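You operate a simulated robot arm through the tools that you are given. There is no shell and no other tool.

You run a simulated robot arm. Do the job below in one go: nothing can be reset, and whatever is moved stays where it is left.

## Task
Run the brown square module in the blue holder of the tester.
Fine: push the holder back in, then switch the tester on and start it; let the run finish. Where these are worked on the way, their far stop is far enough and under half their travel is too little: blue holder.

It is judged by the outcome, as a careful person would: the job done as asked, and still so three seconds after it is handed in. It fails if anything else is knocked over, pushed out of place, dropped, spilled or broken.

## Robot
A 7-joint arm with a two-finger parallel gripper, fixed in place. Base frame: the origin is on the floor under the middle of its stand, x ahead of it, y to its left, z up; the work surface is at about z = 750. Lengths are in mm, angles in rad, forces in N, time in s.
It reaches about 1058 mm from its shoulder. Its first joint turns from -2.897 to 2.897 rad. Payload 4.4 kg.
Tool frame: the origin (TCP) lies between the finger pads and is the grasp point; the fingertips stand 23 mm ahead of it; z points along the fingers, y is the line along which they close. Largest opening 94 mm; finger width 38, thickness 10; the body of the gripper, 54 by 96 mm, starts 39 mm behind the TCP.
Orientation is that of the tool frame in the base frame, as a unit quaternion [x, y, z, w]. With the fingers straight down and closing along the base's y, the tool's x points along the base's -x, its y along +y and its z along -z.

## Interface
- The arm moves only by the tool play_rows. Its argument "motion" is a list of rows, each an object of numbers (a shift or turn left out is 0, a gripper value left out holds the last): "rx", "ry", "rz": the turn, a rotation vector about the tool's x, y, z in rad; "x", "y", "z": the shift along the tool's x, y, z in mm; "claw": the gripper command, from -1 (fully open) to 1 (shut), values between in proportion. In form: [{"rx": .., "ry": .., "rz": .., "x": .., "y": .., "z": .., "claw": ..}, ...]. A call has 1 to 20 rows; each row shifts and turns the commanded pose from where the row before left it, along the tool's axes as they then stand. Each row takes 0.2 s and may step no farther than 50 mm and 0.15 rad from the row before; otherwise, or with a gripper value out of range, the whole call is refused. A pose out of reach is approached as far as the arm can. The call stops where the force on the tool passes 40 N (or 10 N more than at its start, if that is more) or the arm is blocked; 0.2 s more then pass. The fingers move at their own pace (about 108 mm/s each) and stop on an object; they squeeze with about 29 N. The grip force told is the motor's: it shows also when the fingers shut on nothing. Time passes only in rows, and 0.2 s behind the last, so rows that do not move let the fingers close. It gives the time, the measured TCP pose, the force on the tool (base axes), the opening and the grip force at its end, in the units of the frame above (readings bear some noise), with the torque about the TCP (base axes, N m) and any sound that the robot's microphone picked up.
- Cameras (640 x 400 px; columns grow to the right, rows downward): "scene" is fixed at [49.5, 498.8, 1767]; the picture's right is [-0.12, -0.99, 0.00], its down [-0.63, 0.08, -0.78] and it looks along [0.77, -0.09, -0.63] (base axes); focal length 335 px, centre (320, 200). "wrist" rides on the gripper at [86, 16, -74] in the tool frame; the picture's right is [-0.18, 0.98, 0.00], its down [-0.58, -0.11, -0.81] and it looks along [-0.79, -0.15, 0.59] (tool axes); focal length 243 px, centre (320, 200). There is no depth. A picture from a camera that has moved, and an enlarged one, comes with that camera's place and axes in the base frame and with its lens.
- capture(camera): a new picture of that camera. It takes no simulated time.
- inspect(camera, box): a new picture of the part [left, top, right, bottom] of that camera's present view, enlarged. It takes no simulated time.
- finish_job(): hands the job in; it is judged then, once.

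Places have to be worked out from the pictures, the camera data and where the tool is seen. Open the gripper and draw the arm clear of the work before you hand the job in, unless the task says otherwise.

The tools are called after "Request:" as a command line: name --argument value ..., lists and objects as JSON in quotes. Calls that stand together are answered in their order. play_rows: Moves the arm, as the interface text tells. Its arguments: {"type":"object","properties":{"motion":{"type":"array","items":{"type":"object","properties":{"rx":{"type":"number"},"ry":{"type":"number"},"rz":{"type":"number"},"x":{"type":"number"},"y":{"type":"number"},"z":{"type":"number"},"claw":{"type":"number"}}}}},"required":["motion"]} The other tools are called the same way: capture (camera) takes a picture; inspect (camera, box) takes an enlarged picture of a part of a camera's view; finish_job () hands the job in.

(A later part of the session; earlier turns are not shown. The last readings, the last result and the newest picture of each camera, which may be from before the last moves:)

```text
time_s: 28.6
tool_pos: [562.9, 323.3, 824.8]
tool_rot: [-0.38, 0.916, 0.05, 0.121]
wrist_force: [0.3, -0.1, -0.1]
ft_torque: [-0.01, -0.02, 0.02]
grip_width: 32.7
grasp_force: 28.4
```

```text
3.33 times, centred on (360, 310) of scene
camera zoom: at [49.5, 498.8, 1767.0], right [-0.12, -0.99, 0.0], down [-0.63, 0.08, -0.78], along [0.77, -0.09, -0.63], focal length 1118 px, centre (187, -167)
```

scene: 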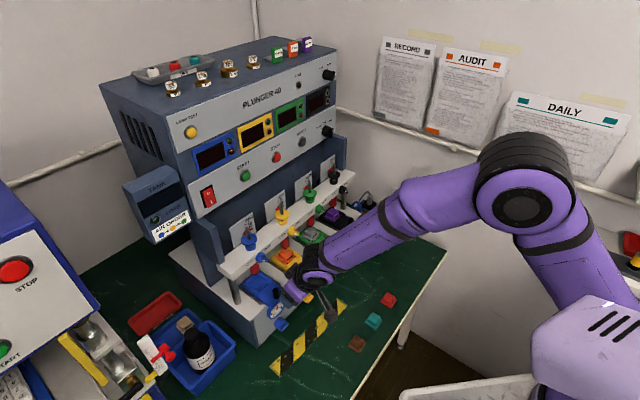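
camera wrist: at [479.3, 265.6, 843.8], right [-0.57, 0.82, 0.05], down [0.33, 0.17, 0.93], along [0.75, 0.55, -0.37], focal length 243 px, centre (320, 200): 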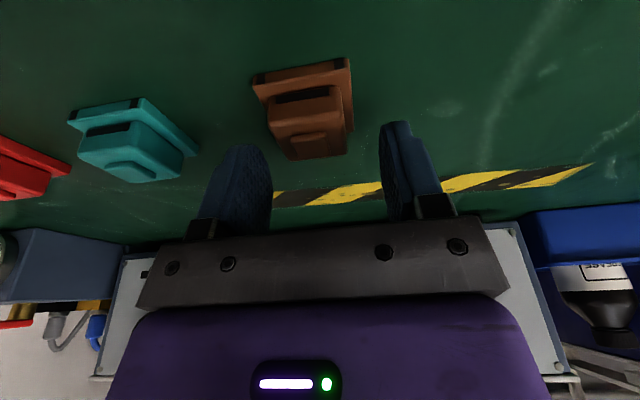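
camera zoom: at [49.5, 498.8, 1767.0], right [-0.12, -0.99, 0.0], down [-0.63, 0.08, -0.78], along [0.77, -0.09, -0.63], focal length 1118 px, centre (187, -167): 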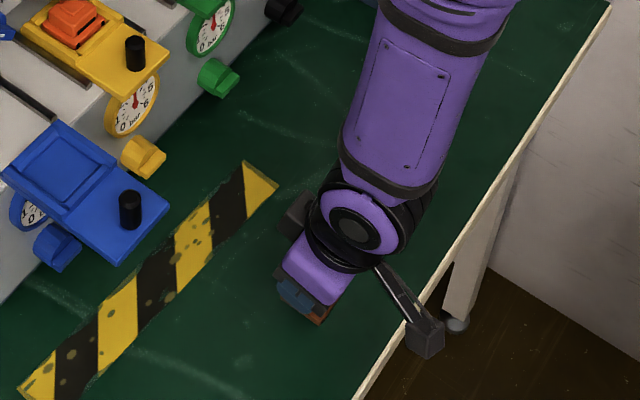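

The module is held level and unmoved. I raise it well above holder height, then carry it horizontally to above the recess.

Request:
play_rows --motion '[{"x": -12.2, "z": -45.4, "claw": 1}, {"x": -12.2, "z": -45.4}, {"x": -12.2, "z": -45.4}, {"x": -12.2, "z": -45.4}, {"x": -12.2, "z": -45.4}, {}, {"x": -37, "y": 23.3, "z": 9.9}, {"x": -37, "y": 23.3, "z": 9.9}, {"x": -37, "y": 23.3, "z": 9.9}, {"x": -37, "y": 23.3, "z": 9.9}, {"x": -37, "y": 23.3, "z": 9.9}, {}]'

Request:
capture --camera "wrist"

Request:
inspect --camera "wrist" --box '[220, 0, 420, 150]'

Request:
inspect --camera "scene" --box '[215, 205, 355, 325]'

```text
time_s: 31.2
tool_pos: [617.6, 541.6, 1060.9]
tool_rot: [-0.38, 0.916, 0.051, 0.121]
wrist_force: [-0.4, 0.1, -1.0]
ft_torque: [-0.01, 0.03, 0.01]
grip_width: 32.7
grasp_force: 28.7
```

```text
taken
camera wrist: at [532.4, 481.4, 1108.8], right [-0.57, 0.82, 0.05], down [0.33, 0.17, 0.93], along [0.75, 0.55, -0.37], focal length 243 px, centre (320, 200)
```

wrist: 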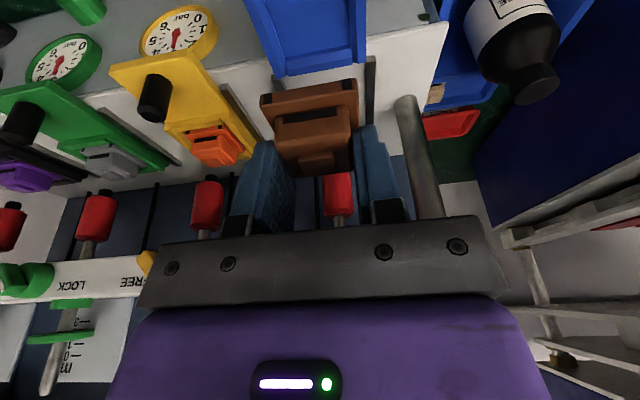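

```text
2.67 times, centred on (320, 75) of wrist
camera zoom: at [532.4, 481.4, 1108.8], right [-0.57, 0.82, 0.05], down [0.33, 0.17, 0.93], along [0.75, 0.55, -0.37], focal length 647 px, centre (320, 533)
```

zoom: 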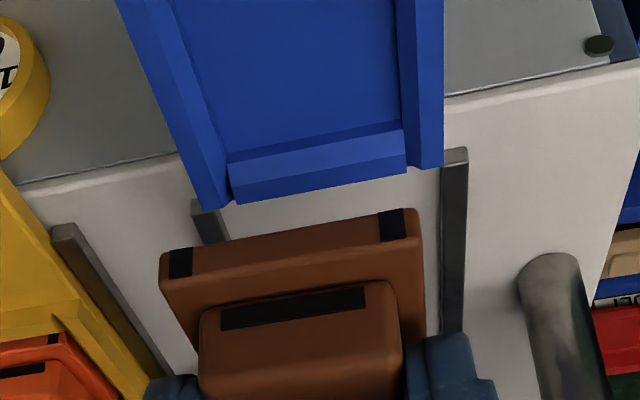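

```text
3.33 times, centred on (285, 265) of scene
camera zoom: at [49.5, 498.8, 1767.0], right [-0.12, -0.99, 0.0], down [-0.63, 0.08, -0.78], along [0.77, -0.09, -0.63], focal length 1118 px, centre (437, -17)
```

zoom: 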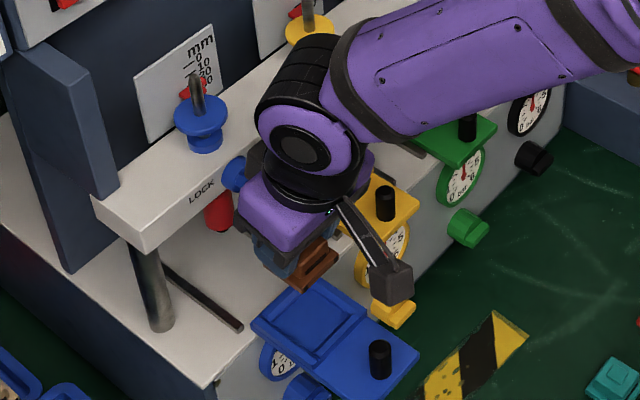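

The recess floor triangulates to z ≈ 943–945, centre ≈ (617, 543), and the module is almost directly above it. I lower to about 15 mm above seating and check alignment.

Request:
play_rows --motion '[{"x": 3.6, "z": 16.2, "claw": 1}, {"x": 3.6, "z": 16.2}, {"x": 3.6, "z": 16.2}, {"x": 3.5, "z": 16.2}, {}]'

Request:
inspect --camera "wrist" --box '[220, 0, 420, 150]'

Request:
inspect --camera "scene" --box '[235, 235, 335, 325]'

Request:
capture --camera "wrist"

```text
time_s: 32.4
tool_pos: [619.8, 543.9, 996.3]
tool_rot: [-0.38, 0.916, 0.05, 0.121]
wrist_force: [-0.6, 0.2, -0.1]
ft_torque: [0.0, 0.0, 0.01]
grip_width: 32.8
grasp_force: 29.0
```

```text
2.67 times, centred on (320, 75) of wrist
camera zoom: at [534.5, 483.4, 1044.1], right [-0.57, 0.82, 0.05], down [0.33, 0.17, 0.93], along [0.75, 0.55, -0.37], focal length 647 px, centre (320, 533)
```

zoom: 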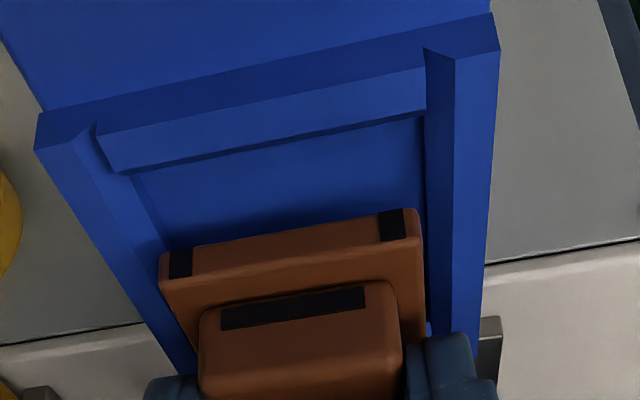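

```text
4.44 times, centred on (285, 280) of scene
camera zoom: at [49.5, 498.8, 1767.0], right [-0.12, -0.99, 0.0], down [-0.63, 0.08, -0.78], along [0.77, -0.09, -0.63], focal length 1490 px, centre (476, -156)
```

zoom: 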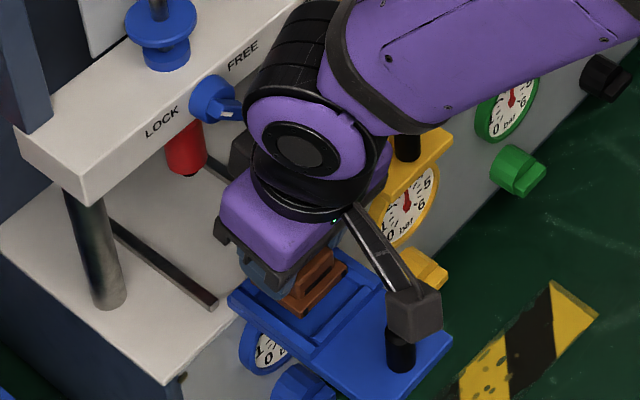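

```text
taken
camera wrist: at [534.5, 483.4, 1044.1], right [-0.57, 0.82, 0.05], down [0.33, 0.17, 0.93], along [0.75, 0.55, -0.37], focal length 243 px, centre (320, 200)
```

wrist: 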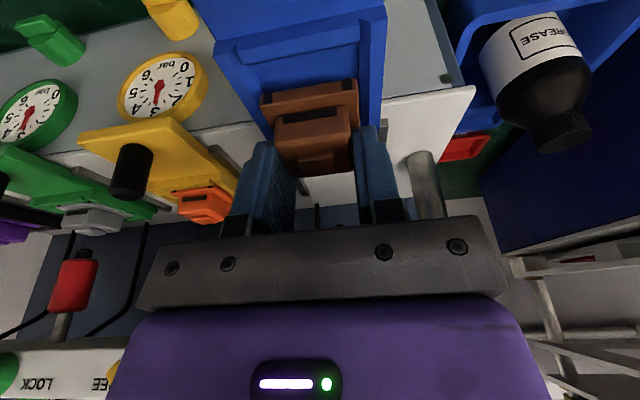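

The module sits squarely over the recess. I estimate it's about 1.5 mm too far inward and 0.6 mm off sideways. I correct that and lower another 10 mm gently.

Request:
play_rows --motion '[{"x": 1.45, "y": -0.6, "z": -0.4, "claw": 1}, {"x": 0.65, "z": 2.4}, {"x": 0.65, "z": 2.4}, {"x": 0.65, "z": 2.4}, {"x": 0.65, "z": 2.4}, {}]'

Request:
inspect --camera "wrist" --box '[220, 0, 420, 150]'

```text
time_s: 33.8
tool_pos: [618.1, 542.1, 985.7]
tool_rot: [-0.38, 0.916, 0.05, 0.12]
wrist_force: [-0.7, -0.2, -1.6]
ft_torque: [-0.01, 0.03, -0.03]
grip_width: 33.0
grasp_force: 29.2
```

```text
2.67 times, centred on (320, 75) of wrist
camera zoom: at [533.7, 480.8, 1034.5], right [-0.57, 0.82, 0.05], down [0.33, 0.17, 0.93], along [0.75, 0.55, -0.37], focal length 647 px, centre (320, 533)
```

zoom: 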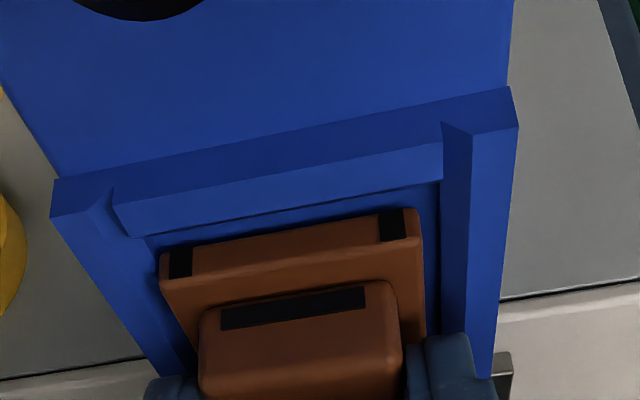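

There are even gaps all round, with only a few mm left to go. I nudge 0.8 mm sideways to centre it and lower until I feel the floor.

Request:
play_rows --motion '[{"y": 0.8, "claw": 1}, {"x": 0.26, "z": 0.97}, {"x": 0.26, "z": 0.97}, {"x": 0.26, "z": 0.97}, {}]'

Request:
inspect --camera "wrist" --box '[220, 0, 420, 150]'

```text
time_s: 35.0
tool_pos: [618.2, 543.6, 983.3]
tool_rot: [-0.38, 0.916, 0.051, 0.121]
wrist_force: [-0.5, 0.8, 10.0]
ft_torque: [-0.13, 0.08, -0.02]
grip_width: 33.0
grasp_force: 28.7
```

```text
2.67 times, centred on (320, 75) of wrist
camera zoom: at [533.1, 481.7, 1031.6], right [-0.57, 0.82, 0.05], down [0.33, 0.17, 0.93], along [0.75, 0.55, -0.36], focal length 647 px, centre (320, 533)
```

zoom: 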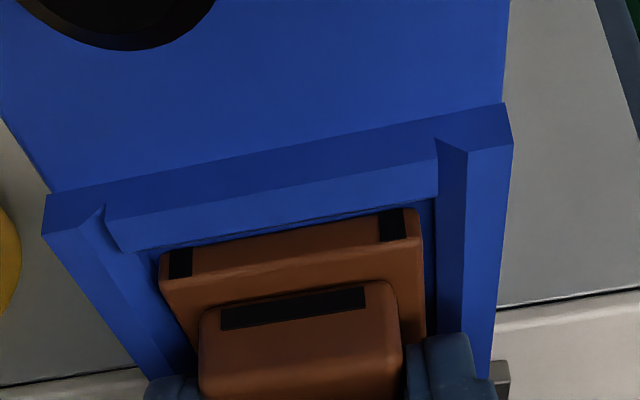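

A 10 N upward force and the vanishing gap at the front ridge show the module on the recess floor. I open the fingers just a little and check that it stays seated.

Request:
play_rows --motion '[{"claw": 0.1}, {"claw": 0.05}, {"claw": 0.05}, {}]'

Request:
inspect --camera "wrist" --box '[220, 0, 420, 150]'

```text
time_s: 36.0
tool_pos: [617.9, 542.6, 981.5]
tool_rot: [-0.381, 0.915, 0.051, 0.12]
wrist_force: [0.1, -0.2, -0.3]
ft_torque: [-0.03, 0.0, -0.01]
grip_width: 44.6
grasp_force: 0.1
```

```text
2.67 times, centred on (320, 75) of wrist
camera zoom: at [533.0, 481.4, 1030.5], right [-0.57, 0.82, 0.05], down [0.33, 0.17, 0.93], along [0.75, 0.55, -0.37], focal length 647 px, centre (320, 533)
```

zoom: 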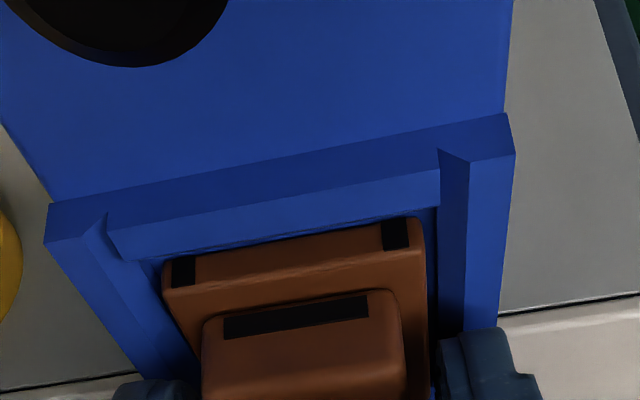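

The force dropped to zero and the module stays in the recess. I rise straight up 60 mm and look at how it sits.

Request:
play_rows --motion '[{"x": -2.6, "z": -9.66}, {"x": -2.6, "z": -9.66}, {"x": -5.2, "z": -19.3}, {"x": -5.2, "z": -19.3}, {}]'

Request:
inspect --camera "wrist" --box '[220, 0, 420, 150]'

Request:
inspect --camera "scene" --box '[235, 235, 335, 325]'

```text
time_s: 37.2
tool_pos: [616.9, 542.3, 1043.0]
tool_rot: [-0.381, 0.915, 0.05, 0.121]
wrist_force: [0.3, -0.1, -0.1]
ft_torque: [0.0, 0.0, 0.0]
grip_width: 44.6
grasp_force: 0.1
```

```text
2.67 times, centred on (320, 75) of wrist
camera zoom: at [532.1, 480.7, 1091.3], right [-0.57, 0.82, 0.05], down [0.33, 0.17, 0.93], along [0.75, 0.55, -0.37], focal length 647 px, centre (320, 533)
```

zoom: 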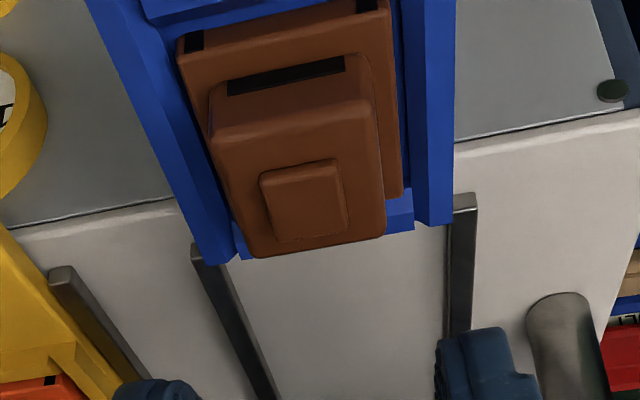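

```text
4.44 times, centred on (285, 280) of scene
camera zoom: at [49.5, 498.8, 1767.0], right [-0.12, -0.99, 0.0], down [-0.63, 0.08, -0.78], along [0.77, -0.09, -0.63], focal length 1490 px, centre (476, -156)
```

zoom: 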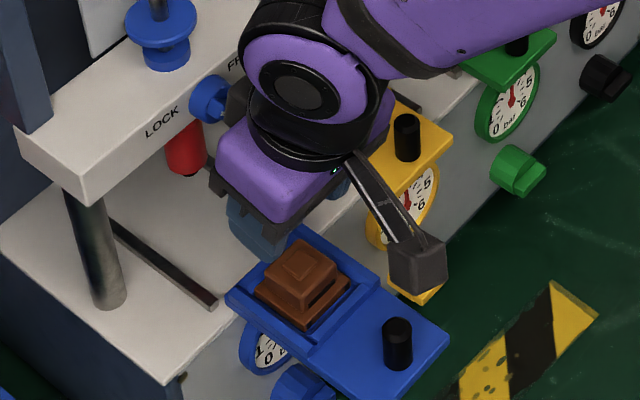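

The module sits square and flat inside the ridges, slot side outward, like the others. Now I close the fingers, move out past the peg and lower in front of it, ready to push the holder back in.

Request:
play_rows --motion '[{"x": 21.5, "z": -5.8}, {"x": 43, "z": -11.5}, {"x": 43, "z": -11.5, "claw": 1}, {"x": 21.5, "z": -5.8, "claw": 1}, {"x": 8.15, "z": 30.4}, {"x": 8.15, "z": 30.4}, {}]'

Request:
capture --camera "wrist"

Request:
inspect --camera "scene" --box '[225, 225, 345, 325]'

```text
time_s: 38.8
tool_pos: [522.9, 445.0, 979.3]
tool_rot: [-0.381, 0.915, 0.05, 0.121]
wrist_force: [-0.1, -0.1, 0.3]
ft_torque: [0.0, 0.01, 0.03]
grip_width: 0.2
grasp_force: 28.9
```

```text
taken
camera wrist: at [439.9, 383.6, 1027.6], right [-0.57, 0.82, 0.05], down [0.33, 0.17, 0.93], along [0.75, 0.55, -0.37], focal length 243 px, centre (320, 200)
```

wrist: 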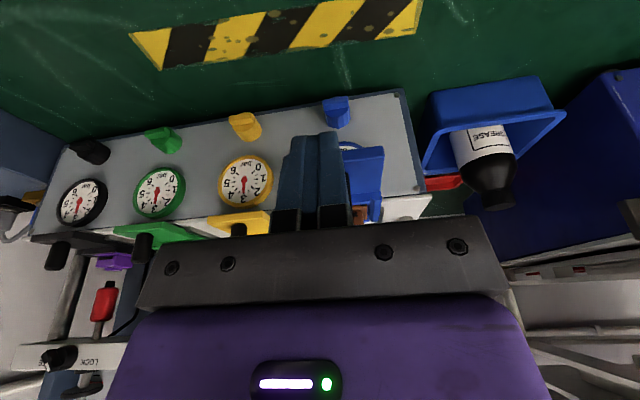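

```text
4.00 times, centred on (285, 275) of scene
camera zoom: at [49.5, 498.8, 1767.0], right [-0.12, -0.99, 0.0], down [-0.63, 0.08, -0.78], along [0.77, -0.09, -0.63], focal length 1342 px, centre (460, -100)
```

zoom: 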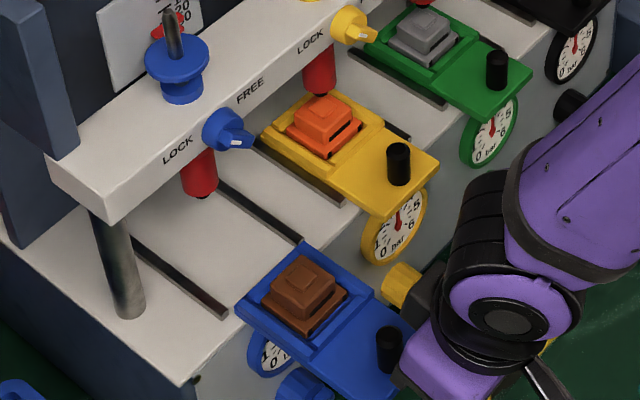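

The module looks seated just like the orange one next door. The peg is directly ahead and I'm about 3 mm to one side, so I correct that and push inward in steps while watching the force.

Request:
play_rows --motion '[{"y": 3.0, "claw": 1}, {"x": -9.66, "z": 2.59}, {"x": -4.83, "z": 1.29}, {"x": -4.83, "z": 1.29}, {"x": -4.83, "z": 1.29}, {"x": -4.83, "z": 1.29}, {}]'

Request:
capture --camera "wrist"

Request:
inspect --camera "scene" --box '[225, 225, 345, 325]'

```text
time_s: 40.4
tool_pos: [541.9, 469.7, 979.1]
tool_rot: [-0.38, 0.916, 0.05, 0.12]
wrist_force: [-0.3, -0.4, -0.6]
ft_torque: [0.03, -0.04, 0.0]
grip_width: 0.0
grasp_force: 28.5
```

```text
taken
camera wrist: at [457.1, 408.3, 1027.5], right [-0.57, 0.82, 0.05], down [0.33, 0.17, 0.93], along [0.75, 0.55, -0.37], focal length 243 px, centre (320, 200)
```

wrist: 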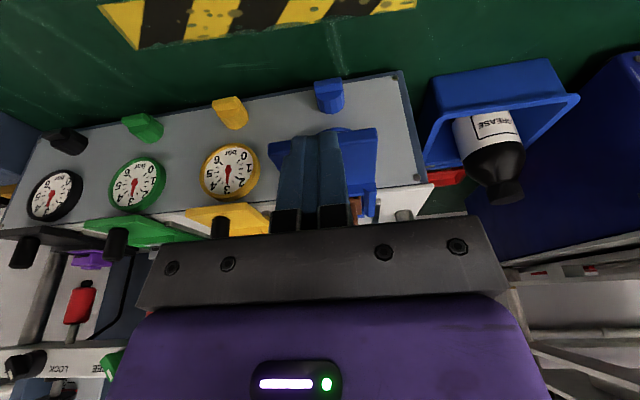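

```text
4.00 times, centred on (285, 275) of scene
camera zoom: at [49.5, 498.8, 1767.0], right [-0.12, -0.99, 0.0], down [-0.63, 0.08, -0.78], along [0.77, -0.09, -0.63], focal length 1342 px, centre (460, -100)
```

zoom: 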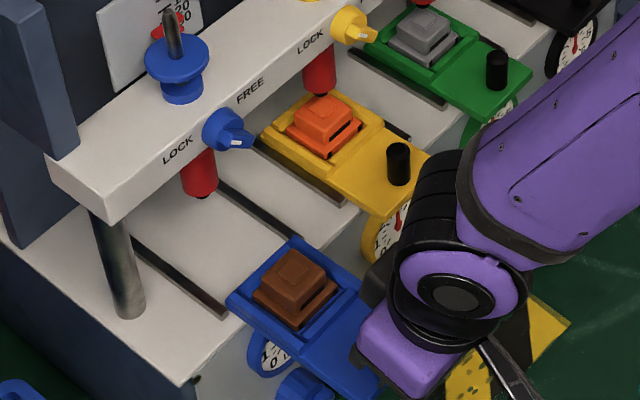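

The holder is moving in with almost no force and the module stays put. I push about 80 mm more at a moderate pace.

Request:
play_rows --motion '[{"x": -4.83, "z": 1.29, "claw": 1}, {"x": -7.73, "z": 2.07}, {"x": -7.73, "z": 2.07}, {"x": -7.73, "z": 2.07}, {"x": -7.73, "z": 2.07}, {"x": -7.73, "z": 2.07}, {"x": -7.73, "z": 2.07}, {"x": -7.73, "z": 2.07}, {"x": -7.73, "z": 2.07}, {"x": -4.83, "z": 1.29}, {"x": -4.83, "z": 1.29}, {}]'

Request:
capture --camera "wrist"

Request:
inspect --camera "scene" --box '[225, 225, 345, 325]'

```text
time_s: 43.0
tool_pos: [598.5, 527.7, 977.9]
tool_rot: [-0.38, 0.916, 0.05, 0.12]
wrist_force: [-0.5, 0.4, 0.2]
ft_torque: [-0.01, 0.0, -0.01]
grip_width: 0.0
grasp_force: 28.9
```

```text
taken
camera wrist: at [513.5, 466.0, 1026.1], right [-0.57, 0.82, 0.05], down [0.33, 0.17, 0.93], along [0.75, 0.55, -0.37], focal length 243 px, centre (320, 200)
```

wrist: 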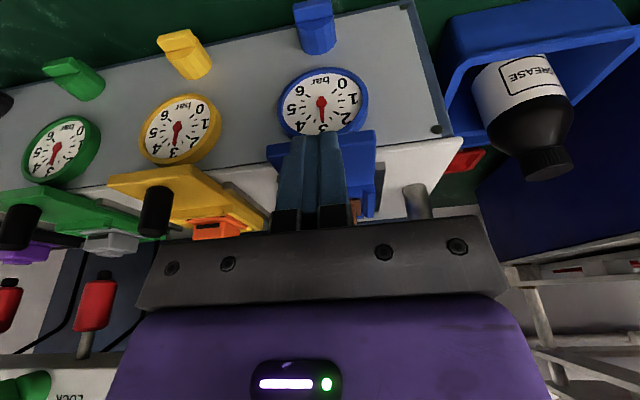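

```text
4.00 times, centred on (285, 275) of scene
camera zoom: at [49.5, 498.8, 1767.0], right [-0.12, -0.99, 0.0], down [-0.63, 0.08, -0.78], along [0.77, -0.09, -0.63], focal length 1342 px, centre (460, -100)
```

zoom: 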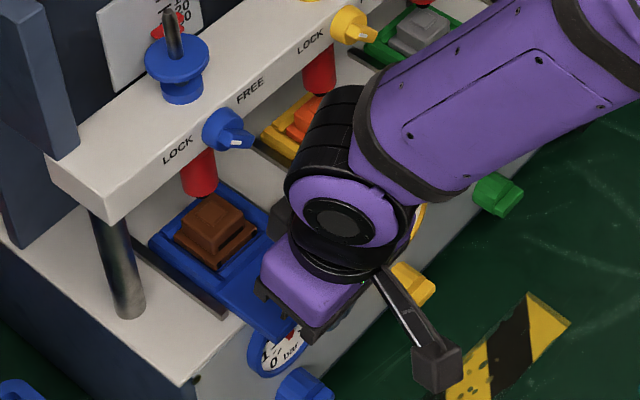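

About 13 mm remain by my estimate. I push in 3 mm steps until the inner stop shows up as force.

Request:
play_rows --motion '[{"x": -2.9, "z": 0.78, "claw": 1}, {"x": -2.9, "z": 0.78}, {"x": -2.9, "z": 0.78}, {}]'

```text
time_s: 44.0
tool_pos: [604.4, 533.7, 977.9]
tool_rot: [-0.381, 0.915, 0.05, 0.121]
wrist_force: [0.5, 0.4, 0.3]
ft_torque: [0.0, 0.0, -0.01]
grip_width: 0.0
grasp_force: 29.1
```

Still no stop felt. I continue in 2.5 mm steps.

Request:
play_rows --motion '[{"x": -2.4, "z": 0.65, "claw": 1}, {"x": -2.4, "z": 0.65}, {}]'

Request:
inspect --camera "scene" --box '[225, 225, 345, 325]'

Request:
capture --camera "wrist"

```text
time_s: 44.7
tool_pos: [603.6, 533.4, 976.5]
tool_rot: [-0.38, 0.916, 0.047, 0.116]
wrist_force: [-12.3, -12.9, 4.8]
ft_torque: [-0.12, 0.13, -0.07]
grip_width: 0.0
grasp_force: 28.6
stopped in row 3: the force on the tool passed its limit at 42 N (the readings are from after the stop); the commanded pose is now the measured one
```

```text
4.00 times, centred on (285, 275) of scene
camera zoom: at [49.5, 498.8, 1767.0], right [-0.12, -0.99, 0.0], down [-0.63, 0.08, -0.78], along [0.77, -0.09, -0.63], focal length 1342 px, centre (460, -100)
```

zoom: 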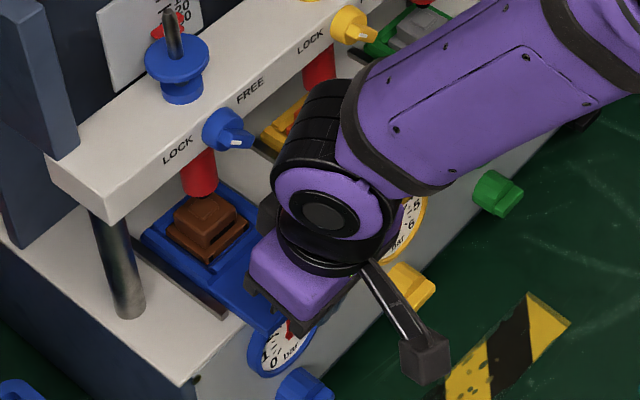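

```text
taken
camera wrist: at [519.5, 472.9, 1025.9], right [-0.57, 0.82, 0.04], down [0.33, 0.18, 0.93], along [0.75, 0.54, -0.37], focal length 243 px, centre (320, 200)
```

wrist: 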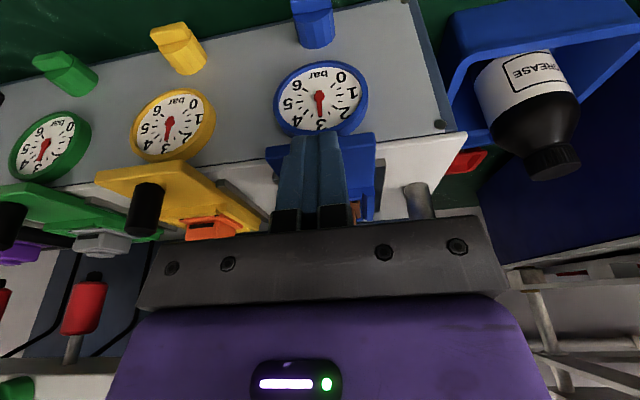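

A 42 N stop, and the holder's corner is back at the same pixels as before I pulled it, so it's fully in. I back away, rise above the rail and tilt to get a view of the switch and START panel.

Request:
play_rows --motion '[{"x": 14.5, "z": -3.9}, {"x": 29, "z": -7.75}, {"x": 14.5, "z": -3.9}, {"x": -12.2, "z": -45.7}, {"x": -12.2, "z": -45.7}, {"x": -12.2, "z": -45.7}, {"x": -12.2, "z": -45.7}, {"x": -12.2, "z": -45.7}, {"x": -12.2, "z": -45.7}, {"x": -12.2, "z": -45.7}, {"ry": -0.145}, {"ry": -0.145}, {"ry": -0.145, "claw": -1}, {}]'

Request:
capture --camera "scene"

Request:
capture --camera "wrist"

```text
time_s: 47.7
tool_pos: [564.6, 492.7, 1307.1]
tool_rot: [-0.36, 0.869, 0.129, 0.313]
wrist_force: [0.4, -0.8, 0.7]
ft_torque: [-0.01, -0.02, -0.03]
grip_width: 94.0
grasp_force: 0.1
```

```text
taken
```

scene: 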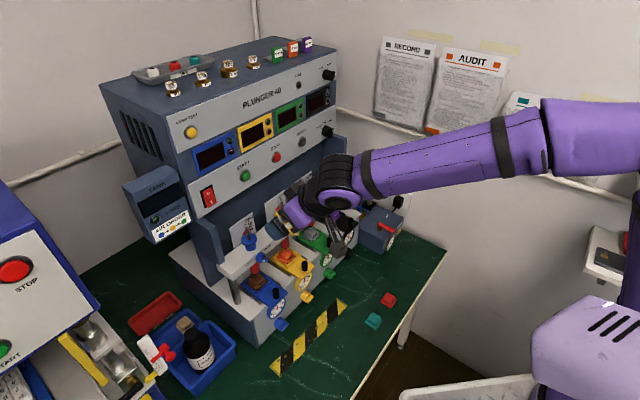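

```text
taken
camera wrist: at [472.2, 424.5, 1308.4], right [-0.6, 0.79, 0.12], down [0.03, -0.12, 0.99], along [0.8, 0.59, 0.05], focal length 243 px, centre (320, 200)
```

wrist: 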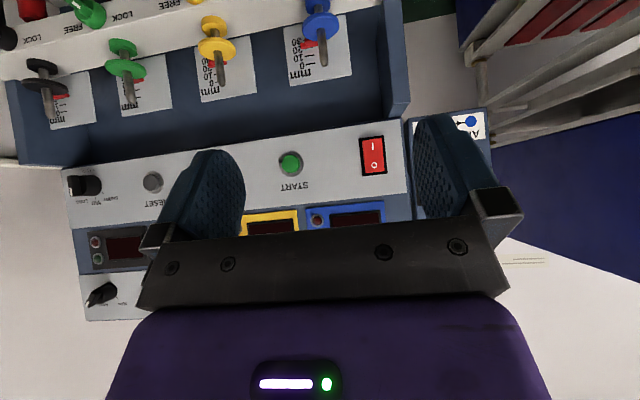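

The switch and START button are clearly visible between the open fingers. I zoom in for exact pixels.

Request:
inspect --camera "wrist" --box '[250, 110, 410, 210]'

Request:
inspect --camera "scene" --box '[225, 225, 345, 325]'

```text
4.00 times, centred on (330, 160) of wrist
camera zoom: at [472.2, 424.5, 1308.4], right [-0.6, 0.79, 0.12], down [0.03, -0.12, 0.99], along [0.8, 0.59, 0.05], focal length 970 px, centre (280, 360)
```

zoom: 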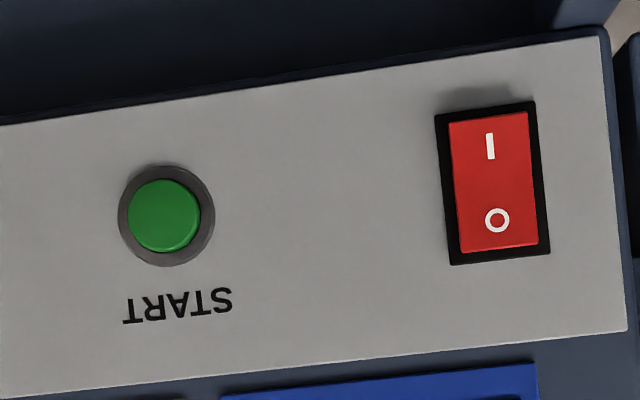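

```text
4.00 times, centred on (285, 275) of scene
camera zoom: at [49.5, 498.8, 1767.0], right [-0.12, -0.99, 0.0], down [-0.63, 0.08, -0.78], along [0.77, -0.09, -0.63], focal length 1342 px, centre (460, -100)
```

zoom: 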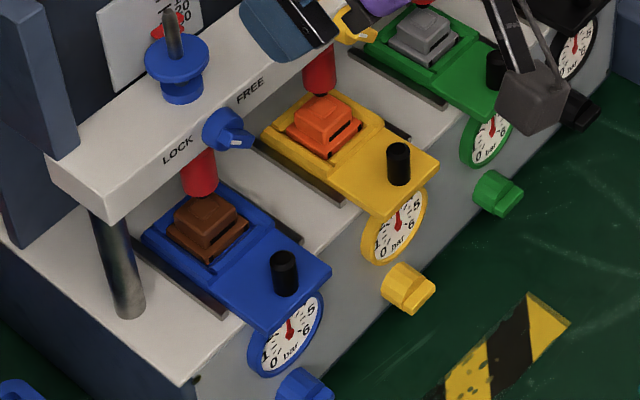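

I place the "I" mark at about (688, 681, 1263) and START at about (779, 607, 1270). I turn the tool to point horizontally into the panel with closed fingers and move to a stand-off in front of the lower half of the rocker.

Request:
play_rows --motion '[{"ry": -0.1465, "claw": 1}, {"ry": -0.1465}, {"ry": -0.1465}, {"ry": -0.1465}, {"ry": -0.1465}, {"ry": -0.1465}, {"x": 11.9, "y": 11.4, "z": 20}, {"x": 11.9, "y": 11.4, "z": 20}, {"x": 11.9, "y": 11.4, "z": 20}, {"x": 11.9, "y": 11.4, "z": 20}, {}]'

Request:
capture --camera "wrist"

Request:
capture --camera "scene"

```text
time_s: 50.1
tool_pos: [587.9, 583.0, 1258.2]
tool_rot: [-0.272, 0.654, 0.271, 0.652]
wrist_force: [-0.6, -0.1, 0.3]
ft_torque: [0.02, 0.02, -0.03]
grip_width: 0.0
grasp_force: 29.0
```

```text
taken
camera wrist: at [523.2, 541.1, 1170.1], right [-0.7, 0.69, 0.18], down [-0.49, -0.65, 0.58], along [0.52, 0.32, 0.79], focal length 243 px, centre (320, 200)
```

wrist: 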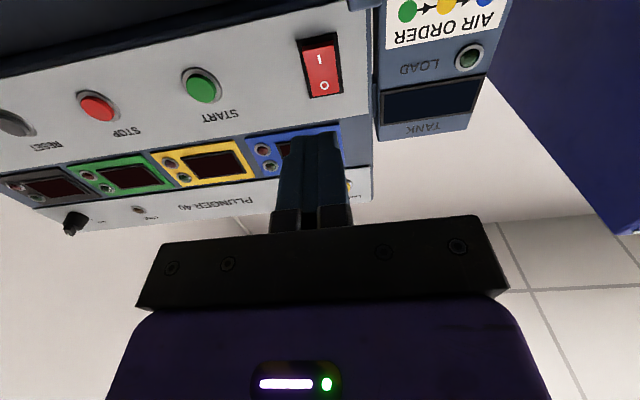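

```text
taken
```

scene: 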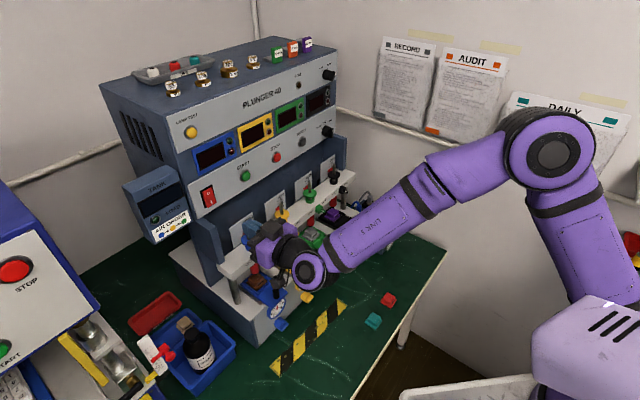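

The tool is level, pointing at the panel, and everything's clear. I zoom in on the switch and START from here for another triangulation.

Request:
inspect --camera "wrist" --box '[160, 10, 360, 150]'

Request:
inspect --camera "scene" --box '[180, 150, 340, 300]'

```text
2.86 times, centred on (260, 80) of wrist
camera zoom: at [523.2, 541.1, 1170.1], right [-0.7, 0.69, 0.18], down [-0.49, -0.65, 0.58], along [0.52, 0.32, 0.79], focal length 693 px, centre (491, 543)
```

zoom: 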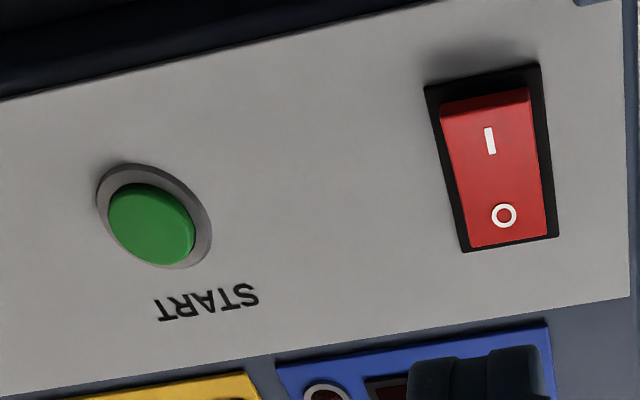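

```text
2.67 times, centred on (260, 225) of scene
camera zoom: at [49.5, 498.8, 1767.0], right [-0.12, -0.99, 0.0], down [-0.63, 0.08, -0.78], along [0.77, -0.09, -0.63], focal length 894 px, centre (480, 133)
```

zoom: 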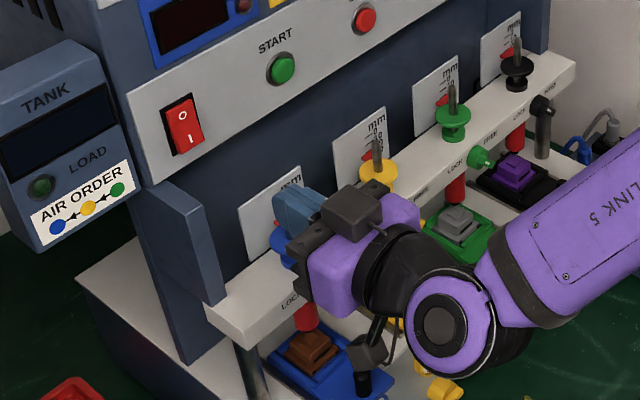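

Two wrist views agree to within 0.5 mm: "I" mark at (687.6, 680.5, 1262.4), START at (772.3, 602.4, 1269.9). The I side stands proud, so the switch is off. I advance to about 15 mm short of the rocker.

Request:
play_rows --motion '[{"y": -1.6, "z": 25, "claw": 1}, {"z": 25}, {"z": 25}, {"z": 25}, {}]'

Request:
capture --camera "wrist"

Request:
inspect --camera "scene" --box '[180, 150, 340, 300]'

```text
time_s: 51.3
tool_pos: [660.6, 654.6, 1261.1]
tool_rot: [-0.272, 0.653, 0.271, 0.652]
wrist_force: [-0.1, -0.6, 0.6]
ft_torque: [-0.02, -0.02, 0.02]
grip_width: 0.0
grasp_force: 28.9
```

```text
taken
camera wrist: at [594.6, 612.6, 1172.6], right [-0.7, 0.69, 0.18], down [-0.49, -0.65, 0.58], along [0.52, 0.32, 0.79], focal length 243 px, centre (320, 200)
```

wrist: 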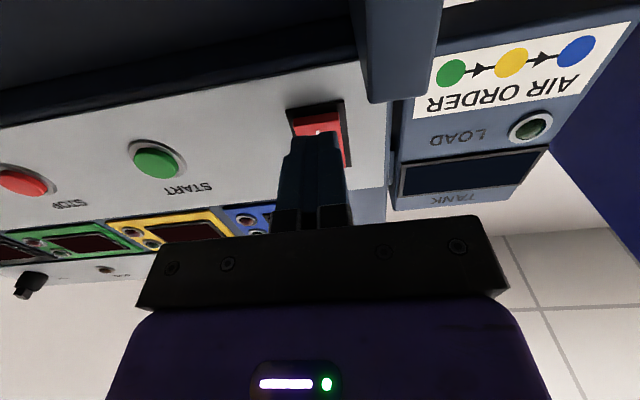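

```text
2.67 times, centred on (260, 225) of scene
camera zoom: at [49.5, 498.8, 1767.0], right [-0.12, -0.99, 0.0], down [-0.63, 0.08, -0.78], along [0.77, -0.09, -0.63], focal length 894 px, centre (480, 133)
```

zoom: 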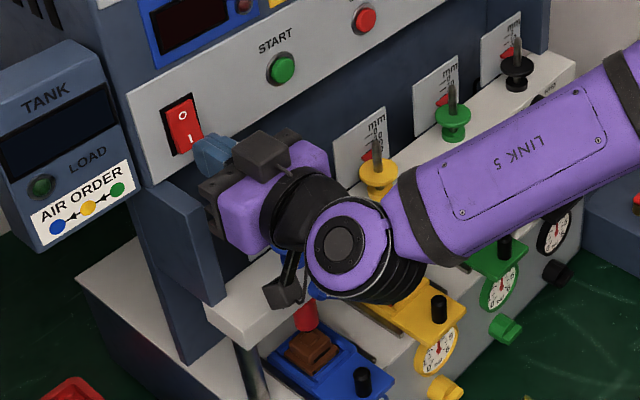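

The tip is about 12 mm from the proud lower half of the rocker and well centred. I lower 2 mm and press in small steps, watching for force and a click.

Request:
play_rows --motion '[{"x": 2.0, "claw": 1}, {"z": 3}, {"z": 3}, {"z": 3}, {"z": 2}, {"z": 2}, {"z": 2}, {}]'

Request:
capture --camera "wrist"

Request:
inspect --camera "scene" --box '[150, 110, 340, 260]'

```text
time_s: 53.1
tool_pos: [671.3, 664.6, 1258.7]
tool_rot: [-0.271, 0.653, 0.271, 0.653]
wrist_force: [-0.4, -0.6, -1.2]
ft_torque: [0.0, 0.01, 0.01]
grip_width: 0.0
grasp_force: 28.6
```

```text
taken
camera wrist: at [606.7, 622.3, 1171.3], right [-0.7, 0.69, 0.18], down [-0.49, -0.65, 0.58], along [0.52, 0.32, 0.79], focal length 243 px, centre (320, 200)
```

wrist: 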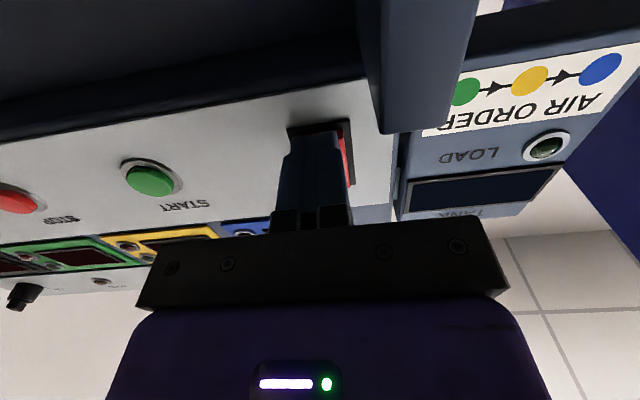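

```text
2.67 times, centred on (245, 185) of scene
camera zoom: at [49.5, 498.8, 1767.0], right [-0.12, -0.99, 0.0], down [-0.63, 0.08, -0.78], along [0.77, -0.09, -0.63], focal length 894 px, centre (520, 240)
```

zoom: 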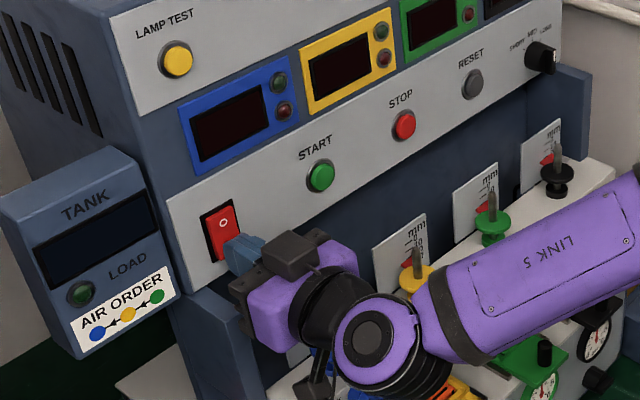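

No contact yet, with the tip right at the estimated surface. I keep pressing in 2 mm steps.

Request:
play_rows --motion '[{"z": 2, "claw": 1}, {"z": 2}, {"z": 2}, {}]'

Request:
inspect --camera "scene" --box '[150, 110, 340, 260]'

```text
time_s: 53.7
tool_pos: [671.6, 665.0, 1258.0]
tool_rot: [-0.272, 0.654, 0.271, 0.652]
wrist_force: [-15.4, -27.6, 2.1]
ft_torque: [0.4, -0.39, -0.32]
grip_width: 0.3
grasp_force: 28.9
stopped in row 3: the force on the tool passed its limit at 46 N (the readings are from after the stop); the commanded pose is now the measured one
```

```text
2.67 times, centred on (245, 185) of scene
camera zoom: at [49.5, 498.8, 1767.0], right [-0.12, -0.99, 0.0], down [-0.63, 0.08, -0.78], along [0.77, -0.09, -0.63], focal length 894 px, centre (520, 240)
```

zoom: 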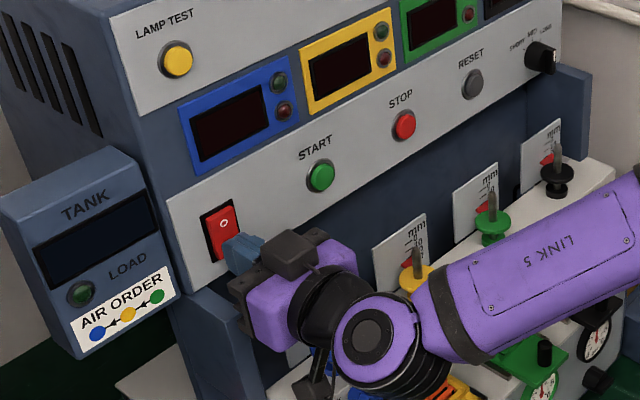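

The push met 46 N with the contact apparently high on the finger, near the rocker's pivot. It may have flipped already. I back off and look at the switch and displays.

Request:
play_rows --motion '[{"z": -10, "claw": 1}, {"z": -20}, {"z": -20}, {}]'

Request:
inspect --camera "wrist" --box '[160, 10, 380, 170]'

Request:
inspect --camera "scene" --box '[110, 60, 350, 230]'

Request:
inspect --camera "scene" --box '[190, 150, 260, 220]'

```text
time_s: 54.7
tool_pos: [638.3, 631.1, 1258.9]
tool_rot: [-0.273, 0.654, 0.271, 0.651]
wrist_force: [0.1, -0.2, 0.8]
ft_torque: [-0.02, -0.02, -0.02]
grip_width: 0.0
grasp_force: 28.9
heard: click
```

```text
2.50 times, centred on (270, 90) of wrist
camera zoom: at [573.0, 588.3, 1171.0], right [-0.7, 0.69, 0.18], down [-0.49, -0.65, 0.58], along [0.52, 0.32, 0.79], focal length 606 px, centre (445, 475)
```

zoom: 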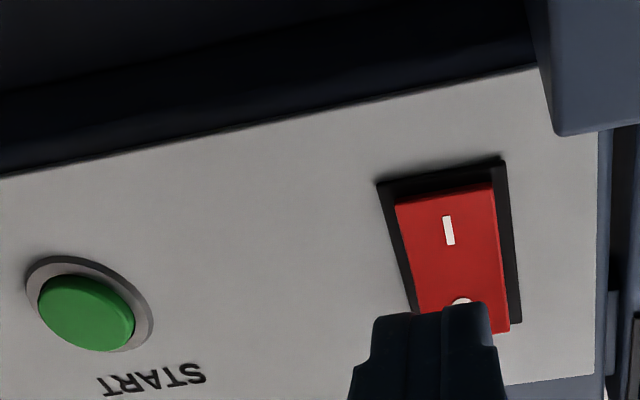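

```text
2.35 times, centred on (230, 145) of scene
camera zoom: at [49.5, 498.8, 1767.0], right [-0.12, -0.99, 0.0], down [-0.63, 0.08, -0.78], along [0.77, -0.09, -0.63], focal length 789 px, centre (532, 329)
```

zoom: 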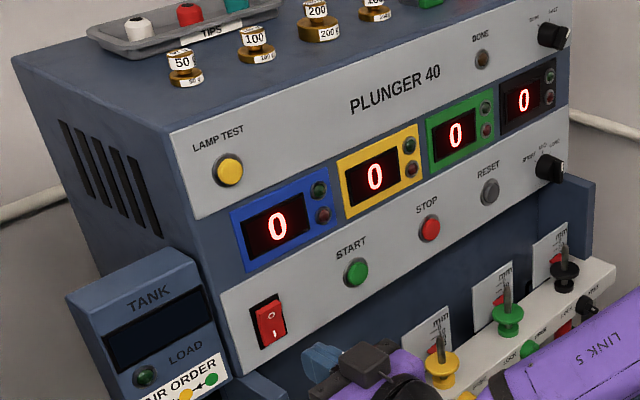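

```text
5.71 times, centred on (225, 185) of scene
camera zoom: at [49.5, 498.8, 1767.0], right [-0.12, -0.99, 0.0], down [-0.63, 0.08, -0.78], along [0.77, -0.09, -0.63], focal length 1916 px, centre (863, 286)
```

zoom: 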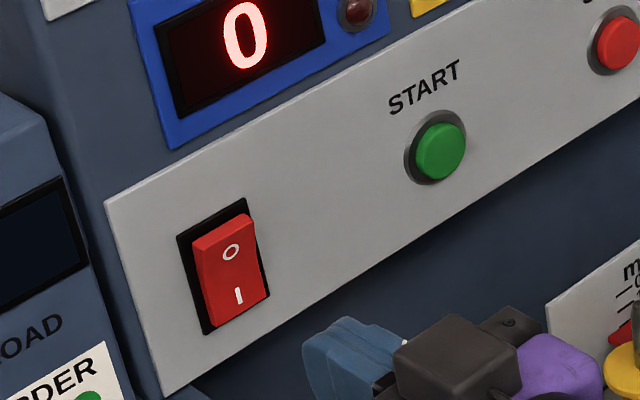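

It clicked: the rocker's I side is down and all four displays read 0. Next I move sideways to stand in front of START.

Request:
play_rows --motion '[{"z": -20, "claw": 1}, {"x": -2.4, "y": -23}, {"x": -2.4, "y": -23}, {"x": -2.4, "y": -23}, {"x": -2.4, "y": -23}, {"x": -2.4, "y": -23}, {}]'

Request:
capture --camera "wrist"

Request:
inspect --camera "scene" --box '[180, 130, 340, 280]'

```text
time_s: 56.3
tool_pos: [705.1, 534.7, 1271.8]
tool_rot: [-0.274, 0.654, 0.272, 0.651]
wrist_force: [-0.2, 0.6, -0.4]
ft_torque: [0.02, -0.02, 0.0]
grip_width: 0.0
grasp_force: 29.5
```

```text
taken
camera wrist: at [640.7, 492.6, 1184.0], right [-0.7, 0.69, 0.18], down [-0.49, -0.65, 0.58], along [0.52, 0.32, 0.79], focal length 243 px, centre (320, 200)
```

wrist: 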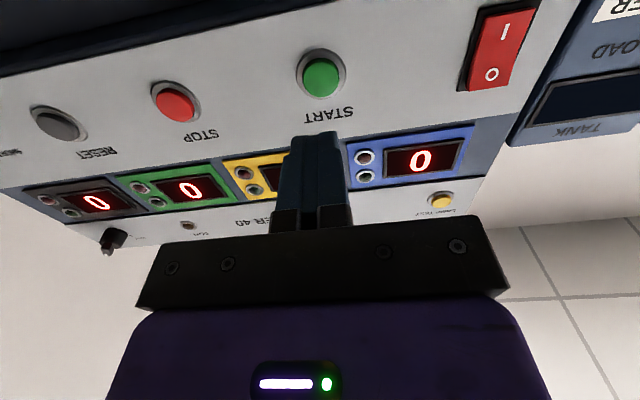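

```text
2.67 times, centred on (260, 205) of scene
camera zoom: at [49.5, 498.8, 1767.0], right [-0.12, -0.99, 0.0], down [-0.63, 0.08, -0.78], along [0.77, -0.09, -0.63], focal length 894 px, centre (480, 187)
```

zoom: 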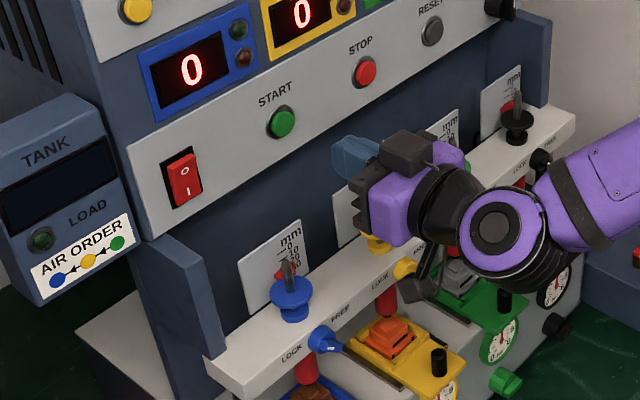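

The button fits (772.3, 602.6, 1270.2) exactly, and the tool is lined up with it. I advance to about 12 mm from the button.

Request:
play_rows --motion '[{"z": 20, "claw": 1}, {"z": 20}, {"z": 20}, {}]'

Request:
capture --camera "wrist"

Request:
inspect --camera "scene" --box '[180, 130, 340, 280]'

```text
time_s: 57.3
tool_pos: [749.0, 577.9, 1268.4]
tool_rot: [-0.273, 0.654, 0.271, 0.651]
wrist_force: [-0.7, 0.2, 1.0]
ft_torque: [0.0, 0.03, 0.01]
grip_width: 0.0
grasp_force: 29.2
```

```text
taken
camera wrist: at [684.1, 535.9, 1181.5], right [-0.7, 0.69, 0.18], down [-0.49, -0.65, 0.58], along [0.52, 0.32, 0.79], focal length 243 px, centre (320, 200)
```

wrist: 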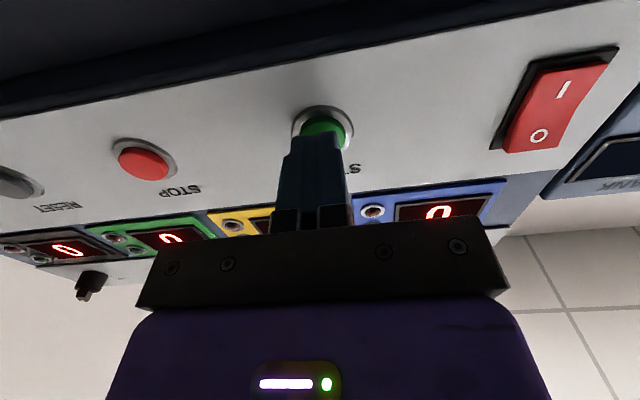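

```text
2.67 times, centred on (260, 205) of scene
camera zoom: at [49.5, 498.8, 1767.0], right [-0.12, -0.99, 0.0], down [-0.63, 0.08, -0.78], along [0.77, -0.09, -0.63], focal length 894 px, centre (480, 187)
```

zoom: 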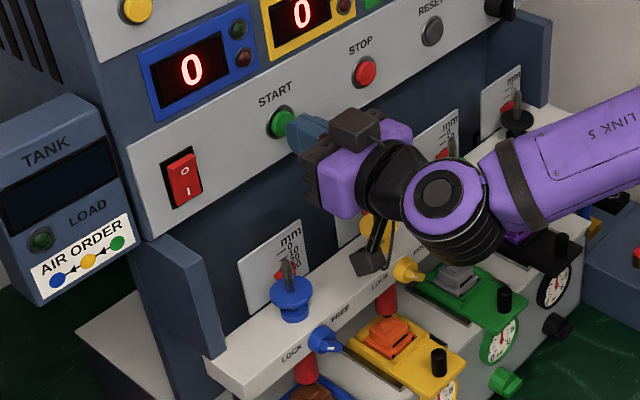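

Aligned with the button and clear all round. I press in 2–3 mm steps and watch for force and a click.

Request:
play_rows --motion '[{"z": 3, "claw": 1}, {"z": 3}, {"z": 2}, {"z": 2}, {"z": 2}, {"z": 2}, {}]'

Request:
inspect --camera "scene" --box '[130, 60, 350, 210]'

```text
time_s: 58.9
tool_pos: [756.9, 588.2, 1268.8]
tool_rot: [-0.273, 0.654, 0.271, 0.652]
wrist_force: [-4.4, -9.9, -1.8]
ft_torque: [-0.01, -0.01, -0.04]
grip_width: 0.1
grasp_force: 28.8
heard: click
```

```text
2.67 times, centred on (240, 135) of scene
camera zoom: at [49.5, 498.8, 1767.0], right [-0.12, -0.99, 0.0], down [-0.63, 0.08, -0.78], along [0.77, -0.09, -0.63], focal length 894 px, centre (533, 373)
```

zoom: 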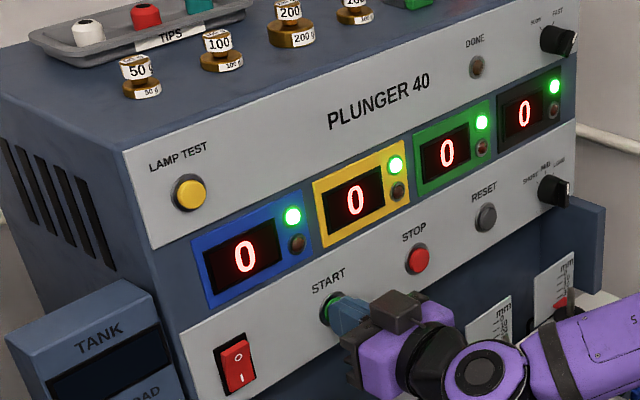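

START clicked and the green lamps are lit, so the run has begun. I withdraw from the panel straight out and watch the run.

Request:
play_rows --motion '[{"z": -10, "claw": 1}, {"z": -25}, {"z": -35}, {"z": -40}, {"z": -40}, {}]'

Request:
capture --camera "scene"

Request:
inspect --camera "scene" --box '[130, 60, 350, 210]'

```text
time_s: 60.3
tool_pos: [654.3, 484.5, 1272.5]
tool_rot: [-0.272, 0.654, 0.27, 0.652]
wrist_force: [-0.8, -0.8, 0.4]
ft_torque: [0.01, 0.0, -0.01]
grip_width: 0.0
grasp_force: 29.6
```

```text
taken
```

scene: 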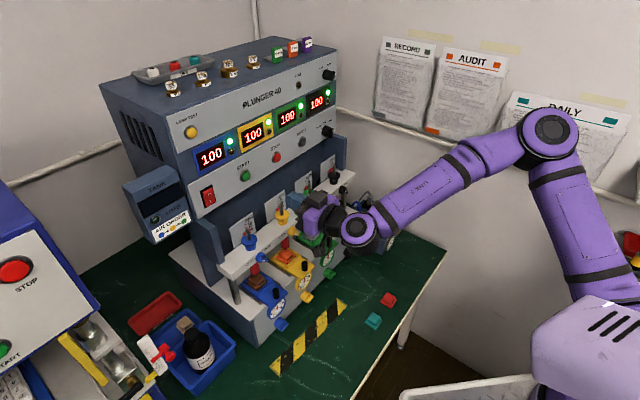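

```text
2.67 times, centred on (240, 135) of scene
camera zoom: at [49.5, 498.8, 1767.0], right [-0.12, -0.99, 0.0], down [-0.63, 0.08, -0.78], along [0.77, -0.09, -0.63], focal length 894 px, centre (533, 373)
```

zoom: 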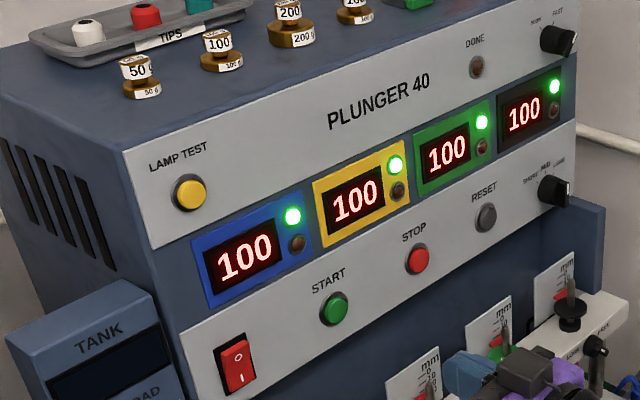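

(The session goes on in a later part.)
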